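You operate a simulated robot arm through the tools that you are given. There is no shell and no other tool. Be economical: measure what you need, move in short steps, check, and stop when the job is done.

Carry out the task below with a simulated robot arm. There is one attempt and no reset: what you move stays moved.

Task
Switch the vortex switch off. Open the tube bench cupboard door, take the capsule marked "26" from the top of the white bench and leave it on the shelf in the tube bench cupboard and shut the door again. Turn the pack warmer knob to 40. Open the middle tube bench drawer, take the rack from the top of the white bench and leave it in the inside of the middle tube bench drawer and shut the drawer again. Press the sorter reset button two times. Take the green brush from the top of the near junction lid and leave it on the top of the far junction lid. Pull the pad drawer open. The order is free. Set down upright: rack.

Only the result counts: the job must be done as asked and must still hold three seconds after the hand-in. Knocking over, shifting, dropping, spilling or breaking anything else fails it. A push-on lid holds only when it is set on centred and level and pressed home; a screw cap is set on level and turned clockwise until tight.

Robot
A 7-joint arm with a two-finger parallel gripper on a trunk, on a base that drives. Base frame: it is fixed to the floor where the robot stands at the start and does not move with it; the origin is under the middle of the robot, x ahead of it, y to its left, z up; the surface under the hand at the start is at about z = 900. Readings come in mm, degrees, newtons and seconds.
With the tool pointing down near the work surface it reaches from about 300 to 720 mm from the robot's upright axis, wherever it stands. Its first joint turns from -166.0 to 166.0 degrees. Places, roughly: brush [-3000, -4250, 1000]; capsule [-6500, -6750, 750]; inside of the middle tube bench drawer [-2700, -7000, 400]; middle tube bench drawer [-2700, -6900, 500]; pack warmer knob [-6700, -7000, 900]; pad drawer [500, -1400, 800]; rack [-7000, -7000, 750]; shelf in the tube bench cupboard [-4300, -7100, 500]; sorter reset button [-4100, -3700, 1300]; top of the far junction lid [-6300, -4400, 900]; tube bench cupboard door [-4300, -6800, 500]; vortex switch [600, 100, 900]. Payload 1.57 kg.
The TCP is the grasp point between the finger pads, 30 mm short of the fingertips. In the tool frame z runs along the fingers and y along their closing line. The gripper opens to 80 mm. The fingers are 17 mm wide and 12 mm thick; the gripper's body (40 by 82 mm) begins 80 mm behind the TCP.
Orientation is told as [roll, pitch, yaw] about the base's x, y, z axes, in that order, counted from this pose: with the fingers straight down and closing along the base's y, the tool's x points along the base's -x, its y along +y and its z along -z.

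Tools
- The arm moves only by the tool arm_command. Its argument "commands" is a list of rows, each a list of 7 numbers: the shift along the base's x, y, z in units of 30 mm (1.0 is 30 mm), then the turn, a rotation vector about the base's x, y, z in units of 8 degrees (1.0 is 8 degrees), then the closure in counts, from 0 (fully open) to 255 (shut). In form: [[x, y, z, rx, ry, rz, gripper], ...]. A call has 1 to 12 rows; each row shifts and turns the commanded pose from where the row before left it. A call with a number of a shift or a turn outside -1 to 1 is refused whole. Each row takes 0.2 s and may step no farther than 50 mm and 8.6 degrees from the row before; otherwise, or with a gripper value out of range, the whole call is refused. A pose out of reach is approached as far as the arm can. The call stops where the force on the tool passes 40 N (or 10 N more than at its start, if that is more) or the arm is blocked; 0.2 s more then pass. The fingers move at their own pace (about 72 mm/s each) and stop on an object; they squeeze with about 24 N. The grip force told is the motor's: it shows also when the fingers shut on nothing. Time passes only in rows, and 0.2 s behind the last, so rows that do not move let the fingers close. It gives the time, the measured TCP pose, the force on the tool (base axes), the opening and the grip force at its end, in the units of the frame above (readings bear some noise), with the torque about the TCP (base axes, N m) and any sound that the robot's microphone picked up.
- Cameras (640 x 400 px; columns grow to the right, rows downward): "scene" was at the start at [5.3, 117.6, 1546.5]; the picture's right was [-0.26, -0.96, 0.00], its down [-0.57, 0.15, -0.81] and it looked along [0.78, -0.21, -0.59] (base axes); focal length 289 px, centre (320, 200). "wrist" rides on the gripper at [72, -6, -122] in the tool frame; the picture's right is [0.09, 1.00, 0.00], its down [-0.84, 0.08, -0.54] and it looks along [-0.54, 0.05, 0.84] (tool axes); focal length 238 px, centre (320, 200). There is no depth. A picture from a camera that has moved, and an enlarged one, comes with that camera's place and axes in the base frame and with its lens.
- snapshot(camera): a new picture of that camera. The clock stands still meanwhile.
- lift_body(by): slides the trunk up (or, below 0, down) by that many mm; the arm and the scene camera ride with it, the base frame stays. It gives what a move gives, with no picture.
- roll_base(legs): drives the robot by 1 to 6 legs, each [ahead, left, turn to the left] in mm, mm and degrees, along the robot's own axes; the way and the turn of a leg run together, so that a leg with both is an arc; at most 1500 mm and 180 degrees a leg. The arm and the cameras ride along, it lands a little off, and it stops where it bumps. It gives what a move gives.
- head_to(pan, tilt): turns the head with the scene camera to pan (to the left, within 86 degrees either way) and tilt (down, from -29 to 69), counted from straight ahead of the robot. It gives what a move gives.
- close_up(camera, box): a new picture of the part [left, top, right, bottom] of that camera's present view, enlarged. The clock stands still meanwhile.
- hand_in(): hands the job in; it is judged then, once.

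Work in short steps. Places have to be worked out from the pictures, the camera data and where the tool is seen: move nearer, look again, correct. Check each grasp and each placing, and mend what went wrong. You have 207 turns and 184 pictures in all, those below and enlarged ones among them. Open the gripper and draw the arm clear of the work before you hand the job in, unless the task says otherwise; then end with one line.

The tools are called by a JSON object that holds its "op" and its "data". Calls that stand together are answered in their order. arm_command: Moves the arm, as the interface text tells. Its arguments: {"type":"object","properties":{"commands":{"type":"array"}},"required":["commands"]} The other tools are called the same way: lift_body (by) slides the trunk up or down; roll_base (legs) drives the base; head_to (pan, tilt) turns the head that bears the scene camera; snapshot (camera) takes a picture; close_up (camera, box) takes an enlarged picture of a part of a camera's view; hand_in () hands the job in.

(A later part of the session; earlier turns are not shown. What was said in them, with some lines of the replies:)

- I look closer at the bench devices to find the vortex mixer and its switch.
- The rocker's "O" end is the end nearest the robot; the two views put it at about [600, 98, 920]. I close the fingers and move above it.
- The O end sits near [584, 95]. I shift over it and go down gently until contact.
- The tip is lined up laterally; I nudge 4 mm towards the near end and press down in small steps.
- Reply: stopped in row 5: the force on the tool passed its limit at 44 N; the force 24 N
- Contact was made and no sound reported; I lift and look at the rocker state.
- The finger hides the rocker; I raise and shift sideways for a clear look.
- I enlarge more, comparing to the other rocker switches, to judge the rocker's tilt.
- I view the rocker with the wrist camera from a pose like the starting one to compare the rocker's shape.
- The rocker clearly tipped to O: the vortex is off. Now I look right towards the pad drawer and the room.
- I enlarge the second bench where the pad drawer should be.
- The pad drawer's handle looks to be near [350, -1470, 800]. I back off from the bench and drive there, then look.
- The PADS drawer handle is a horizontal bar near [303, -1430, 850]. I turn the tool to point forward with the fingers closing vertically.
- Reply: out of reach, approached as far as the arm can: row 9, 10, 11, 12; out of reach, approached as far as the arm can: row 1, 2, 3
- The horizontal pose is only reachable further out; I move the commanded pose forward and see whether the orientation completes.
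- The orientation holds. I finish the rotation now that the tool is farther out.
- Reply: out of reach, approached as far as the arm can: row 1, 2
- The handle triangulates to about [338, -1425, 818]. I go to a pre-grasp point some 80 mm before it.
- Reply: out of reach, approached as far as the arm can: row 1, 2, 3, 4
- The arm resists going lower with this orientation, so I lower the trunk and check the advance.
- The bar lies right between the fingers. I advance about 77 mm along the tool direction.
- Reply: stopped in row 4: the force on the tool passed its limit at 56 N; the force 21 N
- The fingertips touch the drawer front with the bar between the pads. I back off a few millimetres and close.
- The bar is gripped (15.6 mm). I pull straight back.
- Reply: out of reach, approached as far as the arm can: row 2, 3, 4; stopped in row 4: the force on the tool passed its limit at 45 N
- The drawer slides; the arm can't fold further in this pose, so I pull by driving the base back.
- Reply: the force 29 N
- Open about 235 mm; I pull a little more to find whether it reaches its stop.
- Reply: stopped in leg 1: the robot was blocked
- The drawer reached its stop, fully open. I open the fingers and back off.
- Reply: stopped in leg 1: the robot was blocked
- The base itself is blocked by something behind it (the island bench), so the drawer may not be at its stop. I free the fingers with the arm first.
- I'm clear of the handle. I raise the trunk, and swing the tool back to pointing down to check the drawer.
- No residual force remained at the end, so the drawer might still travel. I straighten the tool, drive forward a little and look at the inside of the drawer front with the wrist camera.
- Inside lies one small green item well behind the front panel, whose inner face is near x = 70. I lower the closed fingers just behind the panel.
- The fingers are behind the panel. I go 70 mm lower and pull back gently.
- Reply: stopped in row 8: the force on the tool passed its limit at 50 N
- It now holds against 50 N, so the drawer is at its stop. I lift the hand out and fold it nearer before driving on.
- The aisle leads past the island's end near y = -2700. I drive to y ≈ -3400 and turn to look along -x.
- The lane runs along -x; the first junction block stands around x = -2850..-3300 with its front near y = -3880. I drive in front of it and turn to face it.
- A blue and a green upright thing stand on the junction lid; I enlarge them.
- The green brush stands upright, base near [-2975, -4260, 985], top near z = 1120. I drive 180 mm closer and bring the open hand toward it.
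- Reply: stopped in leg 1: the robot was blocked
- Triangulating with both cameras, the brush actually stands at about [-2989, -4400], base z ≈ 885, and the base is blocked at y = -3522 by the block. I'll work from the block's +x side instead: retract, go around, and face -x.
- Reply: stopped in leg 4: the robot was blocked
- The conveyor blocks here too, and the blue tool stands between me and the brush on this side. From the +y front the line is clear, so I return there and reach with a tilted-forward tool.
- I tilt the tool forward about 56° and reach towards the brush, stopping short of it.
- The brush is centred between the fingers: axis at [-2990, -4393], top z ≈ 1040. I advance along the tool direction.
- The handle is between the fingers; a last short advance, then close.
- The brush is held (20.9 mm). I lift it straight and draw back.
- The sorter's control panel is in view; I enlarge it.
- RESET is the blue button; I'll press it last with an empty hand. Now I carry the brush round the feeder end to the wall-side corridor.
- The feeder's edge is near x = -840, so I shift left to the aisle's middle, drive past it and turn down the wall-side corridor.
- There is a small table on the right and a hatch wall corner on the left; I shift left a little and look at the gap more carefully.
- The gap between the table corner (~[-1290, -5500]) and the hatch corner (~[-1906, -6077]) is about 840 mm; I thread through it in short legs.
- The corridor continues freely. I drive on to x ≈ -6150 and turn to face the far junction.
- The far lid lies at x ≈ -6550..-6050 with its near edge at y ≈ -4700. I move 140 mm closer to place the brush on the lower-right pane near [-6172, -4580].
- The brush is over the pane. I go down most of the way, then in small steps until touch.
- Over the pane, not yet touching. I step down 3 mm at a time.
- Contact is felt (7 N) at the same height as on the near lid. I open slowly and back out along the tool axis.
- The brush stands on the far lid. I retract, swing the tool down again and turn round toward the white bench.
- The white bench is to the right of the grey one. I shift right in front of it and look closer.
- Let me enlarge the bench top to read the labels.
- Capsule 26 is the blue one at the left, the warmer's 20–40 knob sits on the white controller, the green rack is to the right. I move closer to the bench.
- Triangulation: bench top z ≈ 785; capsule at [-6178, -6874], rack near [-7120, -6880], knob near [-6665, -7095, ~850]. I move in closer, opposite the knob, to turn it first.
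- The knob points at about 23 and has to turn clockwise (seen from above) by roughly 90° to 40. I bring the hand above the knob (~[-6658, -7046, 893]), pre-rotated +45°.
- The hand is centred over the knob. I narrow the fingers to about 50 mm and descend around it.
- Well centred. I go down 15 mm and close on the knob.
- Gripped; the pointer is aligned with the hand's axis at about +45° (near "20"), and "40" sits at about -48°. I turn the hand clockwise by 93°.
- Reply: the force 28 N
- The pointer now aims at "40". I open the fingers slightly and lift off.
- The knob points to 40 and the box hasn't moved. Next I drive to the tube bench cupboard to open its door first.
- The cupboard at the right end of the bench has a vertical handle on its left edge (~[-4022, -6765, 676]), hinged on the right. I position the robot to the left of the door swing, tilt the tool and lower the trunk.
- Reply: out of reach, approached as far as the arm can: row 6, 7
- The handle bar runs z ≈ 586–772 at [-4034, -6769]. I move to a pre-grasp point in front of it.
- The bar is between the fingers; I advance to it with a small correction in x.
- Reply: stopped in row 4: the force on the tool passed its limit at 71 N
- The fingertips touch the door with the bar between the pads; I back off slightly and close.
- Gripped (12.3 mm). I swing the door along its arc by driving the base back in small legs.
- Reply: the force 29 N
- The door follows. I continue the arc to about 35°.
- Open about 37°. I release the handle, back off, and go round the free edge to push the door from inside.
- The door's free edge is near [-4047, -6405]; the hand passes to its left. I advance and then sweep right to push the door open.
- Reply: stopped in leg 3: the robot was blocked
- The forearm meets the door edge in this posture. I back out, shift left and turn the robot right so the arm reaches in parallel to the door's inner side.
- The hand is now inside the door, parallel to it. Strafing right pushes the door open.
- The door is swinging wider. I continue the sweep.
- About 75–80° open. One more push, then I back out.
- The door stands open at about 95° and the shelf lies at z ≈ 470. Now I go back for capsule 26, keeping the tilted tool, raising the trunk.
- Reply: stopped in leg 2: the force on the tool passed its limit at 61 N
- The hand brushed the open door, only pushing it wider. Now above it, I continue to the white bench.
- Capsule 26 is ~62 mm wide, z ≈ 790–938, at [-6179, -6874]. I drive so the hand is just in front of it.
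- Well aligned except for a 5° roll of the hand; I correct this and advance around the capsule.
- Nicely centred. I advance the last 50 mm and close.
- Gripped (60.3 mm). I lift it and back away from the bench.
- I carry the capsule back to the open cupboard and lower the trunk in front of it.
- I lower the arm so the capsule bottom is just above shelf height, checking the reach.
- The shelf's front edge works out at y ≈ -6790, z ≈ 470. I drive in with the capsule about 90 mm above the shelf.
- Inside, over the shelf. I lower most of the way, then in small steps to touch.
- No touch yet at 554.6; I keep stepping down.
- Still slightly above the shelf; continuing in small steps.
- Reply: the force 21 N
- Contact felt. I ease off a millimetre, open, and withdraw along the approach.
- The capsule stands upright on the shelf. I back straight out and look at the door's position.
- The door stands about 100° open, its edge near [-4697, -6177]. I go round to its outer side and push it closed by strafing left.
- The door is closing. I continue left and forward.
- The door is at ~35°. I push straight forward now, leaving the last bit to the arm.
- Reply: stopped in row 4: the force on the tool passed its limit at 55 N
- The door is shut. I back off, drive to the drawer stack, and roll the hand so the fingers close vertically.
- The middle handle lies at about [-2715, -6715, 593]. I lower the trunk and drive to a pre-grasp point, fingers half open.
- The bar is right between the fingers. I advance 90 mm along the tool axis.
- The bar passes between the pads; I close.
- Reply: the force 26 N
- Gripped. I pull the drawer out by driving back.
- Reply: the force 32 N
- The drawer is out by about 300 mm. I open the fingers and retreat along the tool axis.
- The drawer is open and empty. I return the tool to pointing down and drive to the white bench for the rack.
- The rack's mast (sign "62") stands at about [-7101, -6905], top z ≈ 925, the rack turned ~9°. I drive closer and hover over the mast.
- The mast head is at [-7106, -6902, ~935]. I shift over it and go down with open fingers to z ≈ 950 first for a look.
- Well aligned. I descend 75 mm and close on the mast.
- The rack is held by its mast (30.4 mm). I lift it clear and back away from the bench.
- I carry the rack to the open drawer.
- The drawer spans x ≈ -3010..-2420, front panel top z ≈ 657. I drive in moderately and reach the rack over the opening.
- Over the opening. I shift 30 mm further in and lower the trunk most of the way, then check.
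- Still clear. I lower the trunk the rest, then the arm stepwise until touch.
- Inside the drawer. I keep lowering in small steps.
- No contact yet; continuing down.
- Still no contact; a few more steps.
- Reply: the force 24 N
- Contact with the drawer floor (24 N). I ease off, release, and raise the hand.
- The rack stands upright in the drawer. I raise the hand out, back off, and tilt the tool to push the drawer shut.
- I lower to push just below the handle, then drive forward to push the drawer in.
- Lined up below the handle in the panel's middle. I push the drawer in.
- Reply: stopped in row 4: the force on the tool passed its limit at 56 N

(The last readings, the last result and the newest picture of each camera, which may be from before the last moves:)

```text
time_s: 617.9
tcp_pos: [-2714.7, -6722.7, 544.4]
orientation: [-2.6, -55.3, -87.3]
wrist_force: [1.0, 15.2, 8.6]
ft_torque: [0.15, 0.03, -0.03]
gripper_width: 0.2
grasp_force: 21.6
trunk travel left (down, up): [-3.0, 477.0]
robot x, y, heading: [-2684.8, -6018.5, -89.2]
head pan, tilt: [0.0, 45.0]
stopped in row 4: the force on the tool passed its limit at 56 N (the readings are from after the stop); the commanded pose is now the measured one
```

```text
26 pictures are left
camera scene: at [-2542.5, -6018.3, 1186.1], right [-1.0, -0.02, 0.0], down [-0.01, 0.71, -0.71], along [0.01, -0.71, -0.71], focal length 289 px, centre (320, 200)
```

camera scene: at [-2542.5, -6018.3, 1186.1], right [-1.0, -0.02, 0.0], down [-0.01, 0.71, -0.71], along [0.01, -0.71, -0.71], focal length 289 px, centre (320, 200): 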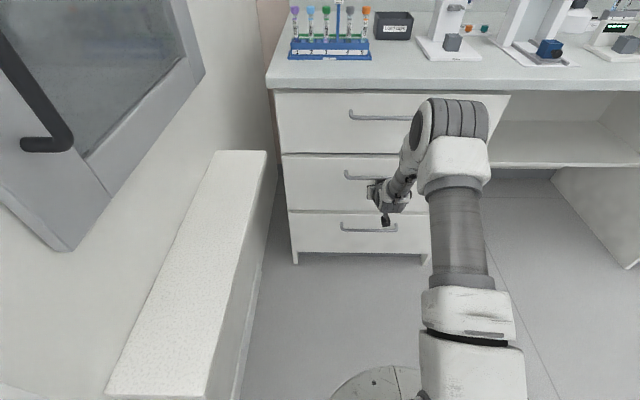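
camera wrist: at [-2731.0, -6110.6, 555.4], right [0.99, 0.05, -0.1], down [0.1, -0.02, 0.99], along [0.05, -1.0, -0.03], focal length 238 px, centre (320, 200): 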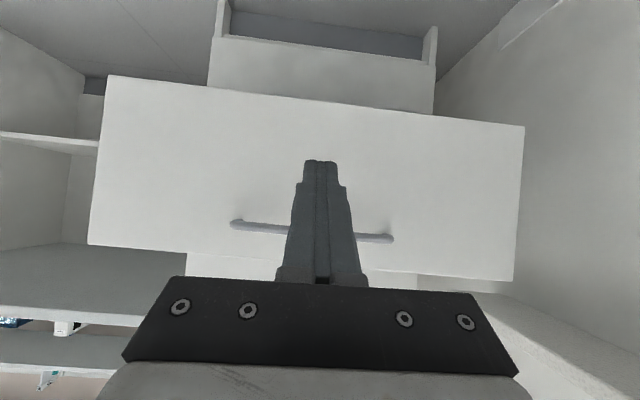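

The drawer is shut flush. Now for the reset button: I back away, raise and fold the arm, and turn toward the route back.

{"op": "roll_base", "data": {"legs": [[-360, 0, 0]]}}

{"op": "lift_body", "data": {"by": 347}}

{"op": "arm_command", "data": {"commands": [[0, 0.9, 0.8, 0, 0, 0, 255], [0, 0.9, 0.9, 0, 0, 0, 255], [0, 0.9, 0.9, 1, 0, 0, 255], [0, 0.9, 0.9, 1, 0, 0, 255], [0, 0.9, 0.9, 1, 0, 0, 255], [0, 0.9, 0.9, 1, 0, 0, 255], [0, 0.9, 0.9, 1, 0, 0, 255], [0, 0.9, 0.9, 1, 0, 0, 255], [0, 0.9, 0.9, 0.8, 0, 0, 255]]}}

{"op": "roll_base", "data": {"legs": [[0, 0, 89]]}}

{"op": "head_to", "data": {"pan": 0, "tilt": 25}}

{"op": "snapshot", "data": {"camera": "scene"}}

```text
time_s: 620.8
tcp_pos: [-2722.3, -6368.6, 544.0]
orientation: [-2.4, -55.3, -87.5]
wrist_force: [0.3, -0.4, -0.3]
ft_torque: [-0.03, -0.01, -0.04]
gripper_width: 0.0
grasp_force: 21.8
trunk travel left (down, up): [-3.0, 477.0]
robot x, y, heading: [-2685.8, -5669.0, -89.4]
head pan, tilt: [0.0, 45.0]
```

```text
time_s: 624.2
tcp_pos: [-2722.5, -6369.6, 889.7]
orientation: [-2.4, -55.4, -87.5]
wrist_force: [0.2, 0.2, 0.7]
ft_torque: [0.02, 0.01, -0.01]
gripper_width: 0.1
grasp_force: 21.4
trunk travel left (down, up): [-350.0, 130.0]
robot x, y, heading: [-2691.9, -5665.6, -89.2]
head pan, tilt: [0.0, 45.0]
```

```text
time_s: 626.2
tcp_pos: [-2721.4, -6125.2, 1129.7]
orientation: [-0.5, -0.8, -88.5]
wrist_force: [-0.1, -0.6, 0.1]
ft_torque: [0.03, -0.02, 0.01]
gripper_width: 0.0
grasp_force: 20.9
trunk travel left (down, up): [-350.0, 130.0]
robot x, y, heading: [-2688.7, -5668.4, -89.1]
head pan, tilt: [0.0, 45.0]
```

```text
time_s: 631.6
tcp_pos: [-2233.0, -5719.7, 1130.7]
orientation: [-0.5, -0.9, -1.1]
wrist_force: [0.4, -1.2, -0.4]
ft_torque: [-0.01, 0.0, 0.0]
gripper_width: 0.1
grasp_force: 21.6
trunk travel left (down, up): [-350.0, 130.0]
robot x, y, heading: [-2692.5, -5665.7, -1.8]
head pan, tilt: [0.0, 45.0]
```

```text
time_s: 632.4
tcp_pos: [-2232.2, -5719.6, 1129.9]
orientation: [-0.5, -0.9, -1.1]
wrist_force: [-0.6, 0.0, 0.1]
ft_torque: [0.0, -0.01, -0.02]
gripper_width: 0.0
grasp_force: 21.2
trunk travel left (down, up): [-350.0, 130.0]
robot x, y, heading: [-2686.6, -5662.7, -1.8]
head pan, tilt: [0.0, 25.0]
```

```text
25 pictures are left
camera scene: at [-2671.6, -5526.6, 1563.5], right [-0.03, -1.0, 0.0], down [-0.42, 0.01, -0.91], along [0.91, -0.03, -0.42], focal length 289 px, centre (320, 200)
```

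scene: 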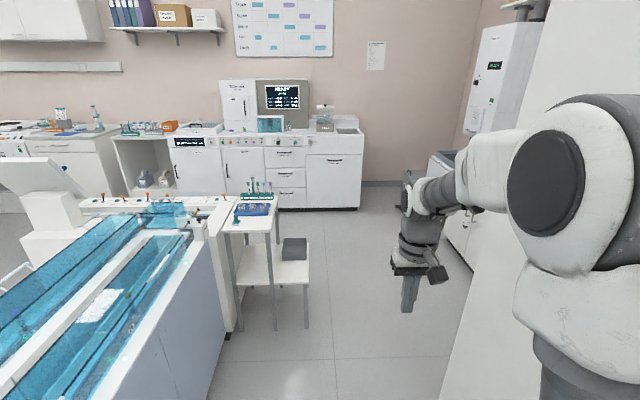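

The way back matches the earlier map. I drive the reverse path past the hatch and the table.

{"op": "roll_base", "data": {"legs": [[0, 0, 1.8], [900, -20, 0], [330, -185, 0], [1020, -15, 0], [165, 170, 0], [0, 0, 90]]}}

{"op": "roll_base", "data": {"legs": [[1200, 0, 0], [1180, 0, 0], [0, 0, 90]]}}

```text
time_s: 654.5
tcp_pos: [-287.4, -5236.4, 1130.4]
orientation: [-0.5, -1.0, 93.3]
wrist_force: [0.6, 0.8, 0.6]
ft_torque: [-0.04, -0.04, -0.04]
gripper_width: 0.0
grasp_force: 21.6
trunk travel left (down, up): [-350.0, 130.0]
robot x, y, heading: [-306.1, -5696.9, 92.7]
head pan, tilt: [0.0, 25.0]
```

```text
time_s: 675.1
tcp_pos: [-851.4, -3323.8, 1130.1]
orientation: [-0.6, -0.9, -177.0]
wrist_force: [0.0, 0.5, -1.1]
ft_torque: [0.03, -0.02, -0.01]
gripper_width: 0.0
grasp_force: 21.4
trunk travel left (down, up): [-350.0, 130.0]
robot x, y, heading: [-395.7, -3342.5, -177.9]
head pan, tilt: [0.0, 25.0]
```

I straighten and drive along to x ≈ -3050, then look at the panel.

{"op": "roll_base", "data": {"legs": [[0, 0, -2.1], [1330, 0, 0], [1330, 0, 0]]}}

{"op": "head_to", "data": {"pan": 12, "tilt": 25}}

{"op": "snapshot", "data": {"camera": "scene"}}

```text
time_s: 692.9
tcp_pos: [-3498.6, -3299.7, 1129.5]
orientation: [-0.5, -0.9, -179.2]
wrist_force: [0.3, 0.6, 0.1]
ft_torque: [0.01, 0.01, 0.01]
gripper_width: 0.1
grasp_force: 21.0
trunk travel left (down, up): [-350.0, 130.0]
robot x, y, heading: [-3039.5, -3337.9, -179.9]
head pan, tilt: [0.0, 25.0]
```

```text
time_s: 693.6
tcp_pos: [-3498.9, -3299.0, 1129.8]
orientation: [-0.5, -0.9, -179.2]
wrist_force: [0.7, 0.0, 0.2]
ft_torque: [0.0, 0.01, -0.01]
gripper_width: 0.1
grasp_force: 21.1
trunk travel left (down, up): [-350.0, 130.0]
robot x, y, heading: [-3036.6, -3338.5, -179.7]
head pan, tilt: [12.0, 25.0]
```

```text
24 pictures are left
camera scene: at [-3049.7, -3496.3, 1563.6], right [-0.21, 0.98, 0.0], down [0.41, 0.09, -0.91], along [-0.89, -0.19, -0.42], focal length 289 px, centre (320, 200)
```

scene: 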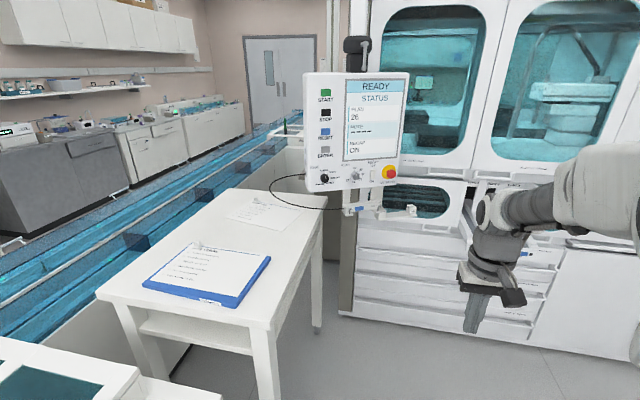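

The table's edge is near y ≈ -3750, so I stay north of it, move closer, and look at the panel again for parallax.

{"op": "roll_base", "data": {"legs": [[380, 40, 0]]}}

{"op": "head_to", "data": {"pan": 22, "tilt": 18}}

{"op": "snapshot", "data": {"camera": "scene"}}

```text
time_s: 696.7
tcp_pos: [-3885.5, -3341.0, 1130.0]
orientation: [-0.4, -0.9, -179.1]
wrist_force: [0.1, -0.2, 0.5]
ft_torque: [0.02, 0.0, 0.0]
gripper_width: 0.0
grasp_force: 21.7
trunk travel left (down, up): [-350.0, 130.0]
robot x, y, heading: [-3425.9, -3376.3, -179.7]
head pan, tilt: [12.0, 25.0]
```

```text
time_s: 697.4
tcp_pos: [-3885.7, -3341.2, 1130.7]
orientation: [-0.6, -0.8, -179.1]
wrist_force: [0.0, -0.3, 0.1]
ft_torque: [0.02, 0.03, -0.01]
gripper_width: 0.0
grasp_force: 21.9
trunk travel left (down, up): [-350.0, 130.0]
robot x, y, heading: [-3427.3, -3377.3, -179.9]
head pan, tilt: [22.0, 18.0]
```

```text
23 pictures are left
camera scene: at [-3432.5, -3553.1, 1574.9], right [-0.38, 0.93, 0.0], down [0.29, 0.12, -0.95], along [-0.88, -0.36, -0.31], focal length 289 px, centre (320, 200)
```

scene: 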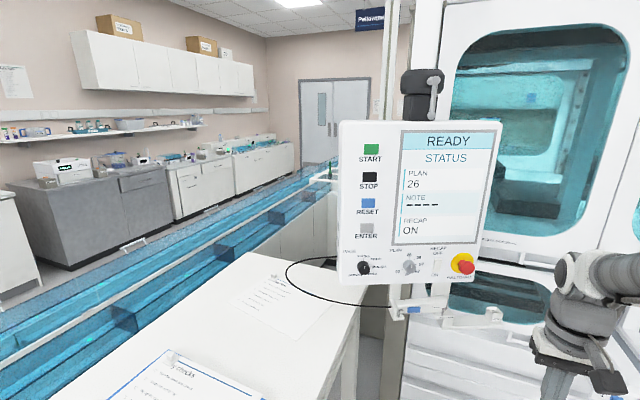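

RESET triangulates to [-4120, -3704, 1341], the panel facing +x. I raise the trunk, and swing the closed fingers to point at it, stopping ~130 mm short.

{"op": "lift_body", "data": {"by": 128}}

{"op": "arm_command", "data": {"commands": [[-0.2, -1, 0.25, 0, 0.9, 0, 255], [-0.2, -1, 0.25, 0, 0.9, 0, 255], [-0.2, -1, 0.25, 0, 0.9, 0, 255], [-0.2, -1, 0.25, 0, 0.9, 0, 255], [-0.2, -1, 0.25, 0, 0.9, 0, 255], [-0.2, -1, 0.25, 0, 0.9, 0, 255], [-0.2, -1, 0.25, 0, 0.9, 0, 255], [-0.2, -1, 0.25, 0, 0.9, 0, 255], [-0.2, -1, 0.25, 0, 0.9, 0, 255], [-0.2, -1, 0.25, 0, 0.9, 0, 255], [-0.2, -1, 0.25, 0, 0.5, 0, 255], [-0.2, -1, 0.25, 0, 0, 0, 255]]}}

{"op": "snapshot", "data": {"camera": "scene"}}

{"op": "snapshot", "data": {"camera": "wrist"}}

```text
time_s: 699.0
tcp_pos: [-3885.9, -3341.8, 1257.9]
orientation: [-0.6, -0.8, -179.1]
wrist_force: [-0.2, -0.6, 0.6]
ft_torque: [0.02, 0.01, 0.02]
gripper_width: 0.0
grasp_force: 21.6
trunk travel left (down, up): [-478.0, 2.0]
robot x, y, heading: [-3428.6, -3377.9, -180.0]
head pan, tilt: [22.0, 18.0]
```

```text
time_s: 701.6
tcp_pos: [-3957.3, -3701.8, 1349.4]
orientation: [-4.3, -76.9, -176.0]
wrist_force: [0.0, -0.9, -1.4]
ft_torque: [0.0, -0.03, 0.02]
gripper_width: 0.0
grasp_force: 21.0
trunk travel left (down, up): [-478.0, 2.0]
robot x, y, heading: [-3430.1, -3375.6, -179.9]
head pan, tilt: [22.0, 18.0]
```

```text
22 pictures are left
camera scene: at [-3432.6, -3553.4, 1702.9], right [-0.38, 0.93, 0.0], down [0.29, 0.12, -0.95], along [-0.88, -0.36, -0.31], focal length 289 px, centre (320, 200)
```

scene: 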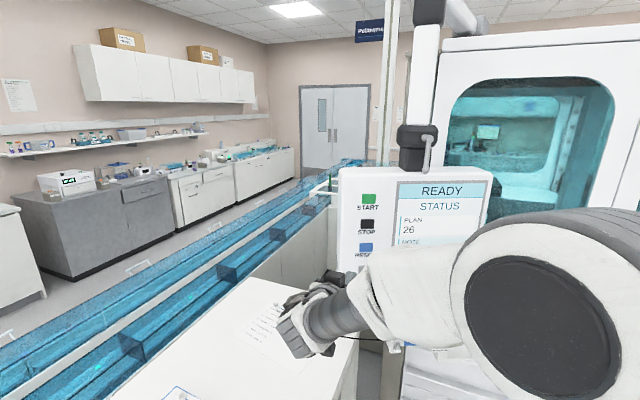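

```text
21 pictures are left
camera wrist: at [-3821.2, -3695.7, 1307.0], right [0.02, -0.99, -0.11], down [0.34, -0.1, 0.94], along [-0.94, -0.05, 0.34], focal length 238 px, centre (320, 200)
```

wrist: 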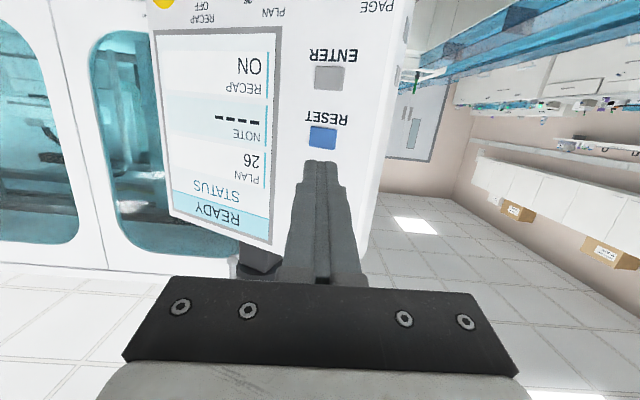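

RESET lies straight ahead at [-4120, -3705, 1334]. I advance most of the way and check.

{"op": "arm_command", "data": {"commands": [[-0.8, -0.03, -0.06, 0, 0, 0, 255], [-0.8, -0.03, -0.06, 0, 0, 0, 255], [-0.8, 0, -0.06, 0, 0, 0, 255], [-0.7, 0, 0, 0, 0, 0, 255]]}}

{"op": "snapshot", "data": {"camera": "wrist"}}

```text
time_s: 702.6
tcp_pos: [-4051.5, -3702.5, 1342.8]
orientation: [-4.5, -76.8, -176.0]
wrist_force: [-0.4, 0.2, 0.1]
ft_torque: [0.0, 0.0, -0.01]
gripper_width: 0.0
grasp_force: 21.5
trunk travel left (down, up): [-478.0, 2.0]
robot x, y, heading: [-3429.4, -3382.1, -179.6]
head pan, tilt: [22.0, 18.0]
```

```text
20 pictures are left
camera wrist: at [-3914.6, -3696.8, 1300.9], right [0.02, -0.99, -0.11], down [0.34, -0.1, 0.94], along [-0.94, -0.05, 0.33], focal length 238 px, centre (320, 200)
```

wrist: 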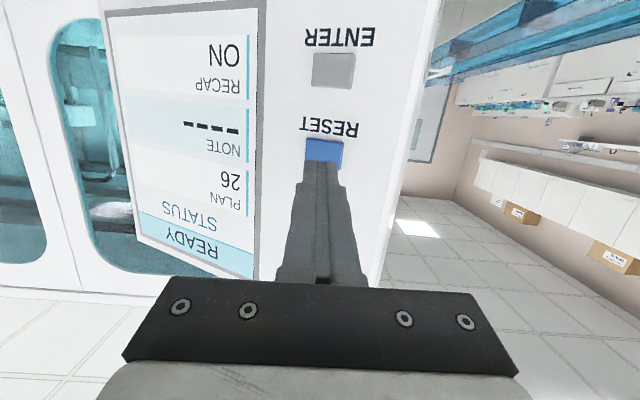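

The tip is a few millimetres high; I correct and push in with small steps.

{"op": "arm_command", "data": {"commands": [[-0.4, -0.1, -0.22, 0, 0, 0, 255], [-0.3, 0, 0, 0, 0, 0, 255], [-0.2, 0, 0, 0, 0, 0, 255], [-0.2, 0, 0, 0, 0, 0, 255], [-0.15, 0, 0, 0, 0, 0, 255], [-0.15, 0, 0, 0, 0, 0, 255]]}}

{"op": "snapshot", "data": {"camera": "wrist"}}

```text
time_s: 704.0
tcp_pos: [-4094.0, -3707.1, 1337.0]
orientation: [-4.5, -76.9, -175.9]
wrist_force: [0.8, -0.5, 0.6]
ft_torque: [0.03, 0.02, 0.03]
gripper_width: 0.0
grasp_force: 21.4
trunk travel left (down, up): [-478.0, 2.0]
robot x, y, heading: [-3428.3, -3380.1, -179.8]
head pan, tilt: [22.0, 18.0]
```

```text
19 pictures are left
camera wrist: at [-3957.4, -3700.2, 1294.2], right [0.02, -0.99, -0.11], down [0.34, -0.1, 0.94], along [-0.94, -0.05, 0.33], focal length 238 px, centre (320, 200)
```

wrist: 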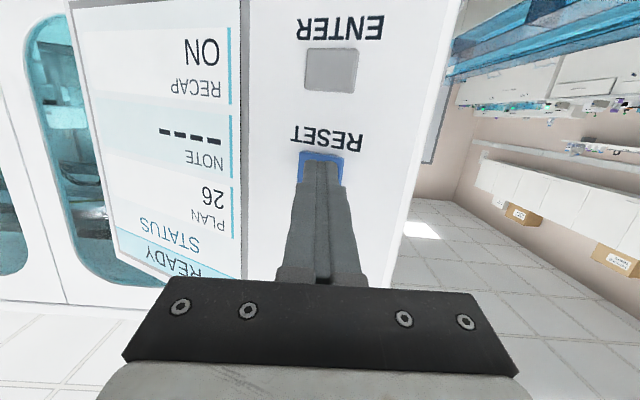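

The tip is over the RESET button, not yet touching. I continue in 3 mm steps until resistance.

{"op": "arm_command", "data": {"commands": [[-0.1, 0, -0.05, 0, 0, 0, 255], [-0.1, 0, 0, 0, 0, 0, 255], [-0.1, 0, 0, 0, 0, 0, 255], [-0.1, 0, 0, 0, 0, 0, 255]]}}

```text
time_s: 705.0
tcp_pos: [-4104.0, -3707.4, 1333.5]
orientation: [-4.2, -76.7, -176.0]
wrist_force: [2.4, -0.5, -1.3]
ft_torque: [0.02, -0.01, 0.01]
gripper_width: 0.1
grasp_force: 21.4
trunk travel left (down, up): [-478.0, 2.0]
robot x, y, heading: [-3426.3, -3380.3, -180.0]
head pan, tilt: [22.0, 18.0]
heard: click
```

A click: first press registered. I withdraw 25 mm and check the panel.

{"op": "arm_command", "data": {"commands": [[0.4, 0, 0, 0, 0, 0, 255], [0.5, 0, 0, 0, 0, 0, 255], [0, 0, 0, 0, 0, 0, 255], [0, 0, 0, 0, 0, 0, 255]]}}

{"op": "snapshot", "data": {"camera": "wrist"}}

```text
time_s: 706.0
tcp_pos: [-4077.6, -3706.6, 1335.2]
orientation: [-4.5, -77.0, -175.9]
wrist_force: [0.6, -0.3, -0.3]
ft_torque: [0.01, -0.02, 0.03]
gripper_width: 0.1
grasp_force: 21.0
trunk travel left (down, up): [-478.0, 2.0]
robot x, y, heading: [-3422.5, -3378.8, -179.8]
head pan, tilt: [22.0, 18.0]
```

```text
18 pictures are left
camera wrist: at [-3942.0, -3700.3, 1293.1], right [0.02, -0.99, -0.11], down [0.34, -0.1, 0.94], along [-0.94, -0.05, 0.33], focal length 238 px, centre (320, 200)
```

wrist: 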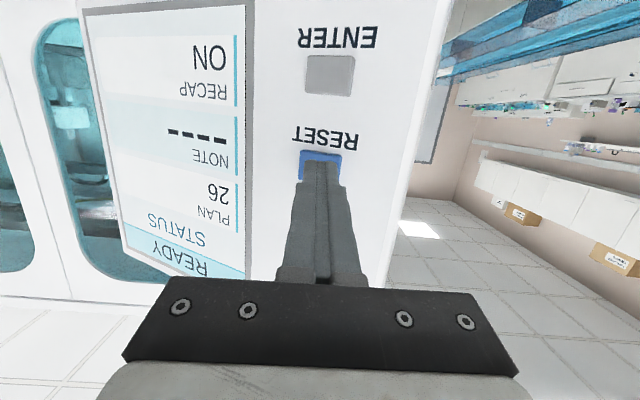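

Now the second press, the same stroke.

{"op": "arm_command", "data": {"commands": [[-0.4, 0, 0, 0, 0, 0, 255], [-0.25, 0, -0.03, 0, 0, 0, 255], [-0.1, 0, 0, 0, 0, 0, 255], [-0.1, 0, 0, 0, 0, 0, 255], [-0.05, 0, 0, 0, 0, 0, 255]]}}

```text
time_s: 707.2
tcp_pos: [-4105.4, -3706.9, 1333.7]
orientation: [-4.4, -76.9, -176.0]
wrist_force: [1.7, 1.0, -0.1]
ft_torque: [-0.03, 0.0, 0.03]
gripper_width: 0.0
grasp_force: 21.3
trunk travel left (down, up): [-478.0, 2.0]
robot x, y, heading: [-3428.5, -3378.1, -179.7]
head pan, tilt: [22.0, 18.0]
heard: click
```

Second click heard. I withdraw straight back and open the gripper, clear of the panel.

{"op": "arm_command", "data": {"commands": [[0.5, 0, 0, 0, 0, 0, 255], [0.9, 0, 0, 0, 0, 0, 255], [0.9, 0, 0, 0, 0, 0, 255], [0.9, 0, 0, 0, 0, 0, 0], [0.5, 0.3, 0, 0, 0, 0, 0], [0, 0.9, 0, 0, 0, 0, 0], [0, 0.9, 0, 0, 0, 0, 0], [0, 0, 0, 0, 0, 0, 0]]}}

{"op": "roll_base", "data": {"legs": [[-400, 0, 0]]}}

{"op": "snapshot", "data": {"camera": "scene"}}

```text
time_s: 709.0
tcp_pos: [-3994.5, -3642.5, 1333.9]
orientation: [-4.3, -76.9, -176.0]
wrist_force: [1.1, 0.4, 0.2]
ft_torque: [0.0, 0.0, 0.0]
gripper_width: 79.8
grasp_force: 0.1
trunk travel left (down, up): [-478.0, 2.0]
robot x, y, heading: [-3428.5, -3380.7, -179.6]
head pan, tilt: [22.0, 18.0]
```

```text
time_s: 712.2
tcp_pos: [-3592.4, -3640.7, 1334.1]
orientation: [-4.4, -76.9, -176.2]
wrist_force: [0.2, 0.4, 0.4]
ft_torque: [-0.01, -0.01, -0.04]
gripper_width: 80.0
grasp_force: 0.1
trunk travel left (down, up): [-478.0, 2.0]
robot x, y, heading: [-3027.7, -3378.6, -180.1]
head pan, tilt: [22.0, 18.0]
```

```text
17 pictures are left
camera scene: at [-3029.9, -3552.3, 1703.0], right [-0.37, 0.93, 0.0], down [0.29, 0.12, -0.95], along [-0.88, -0.36, -0.31], focal length 289 px, centre (320, 200)
```

scene: 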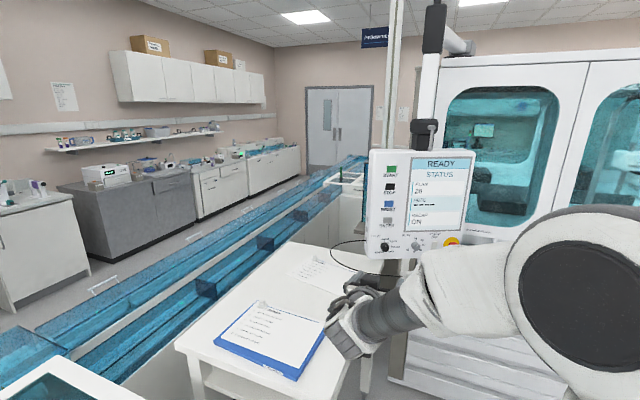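

I check from here that the brush still stands on the far lid and the cupboard door is shut.

{"op": "close_up", "data": {"camera": "scene", "box": [310, 145, 380, 205]}}

{"op": "close_up", "data": {"camera": "scene", "box": [0, 120, 240, 300]}}

```text
6.67 times, centred on (345, 175) of scene
camera zoom: at [-3029.9, -3552.3, 1703.0], right [-0.37, 0.93, 0.0], down [0.29, 0.12, -0.95], along [-0.88, -0.36, -0.31], focal length 1926 px, centre (153, 367)
```

zoom: 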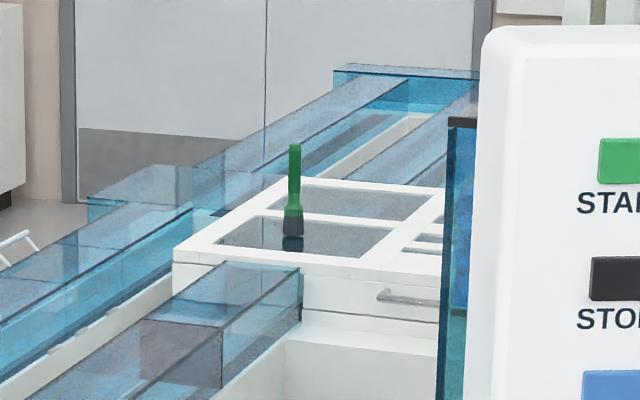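

```text
2.22 times, centred on (120, 210) of scene
camera zoom: at [-3029.9, -3552.3, 1703.0], right [-0.37, 0.93, 0.0], down [0.29, 0.12, -0.95], along [-0.88, -0.36, -0.31], focal length 642 px, centre (764, 178)
```

zoom: 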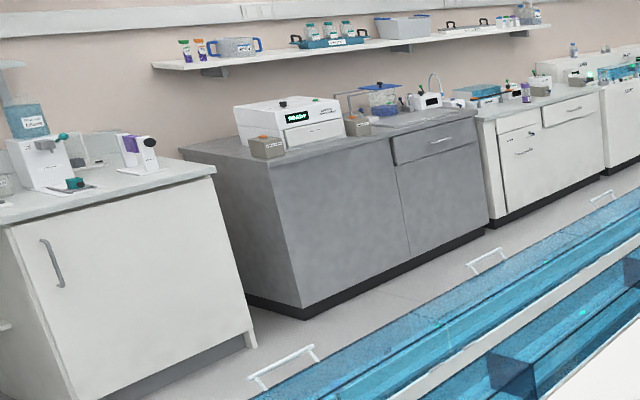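

The brush stands on the far lid and the cupboard door is shut. Each other item was checked when I did it, the arm is clear and the gripper is open, so I hand in.

{"op": "hand_in", "data": {}}

```text
The job is handed in.
```

I finished every part of the task and handed the job in; I haven't seen the judging result.
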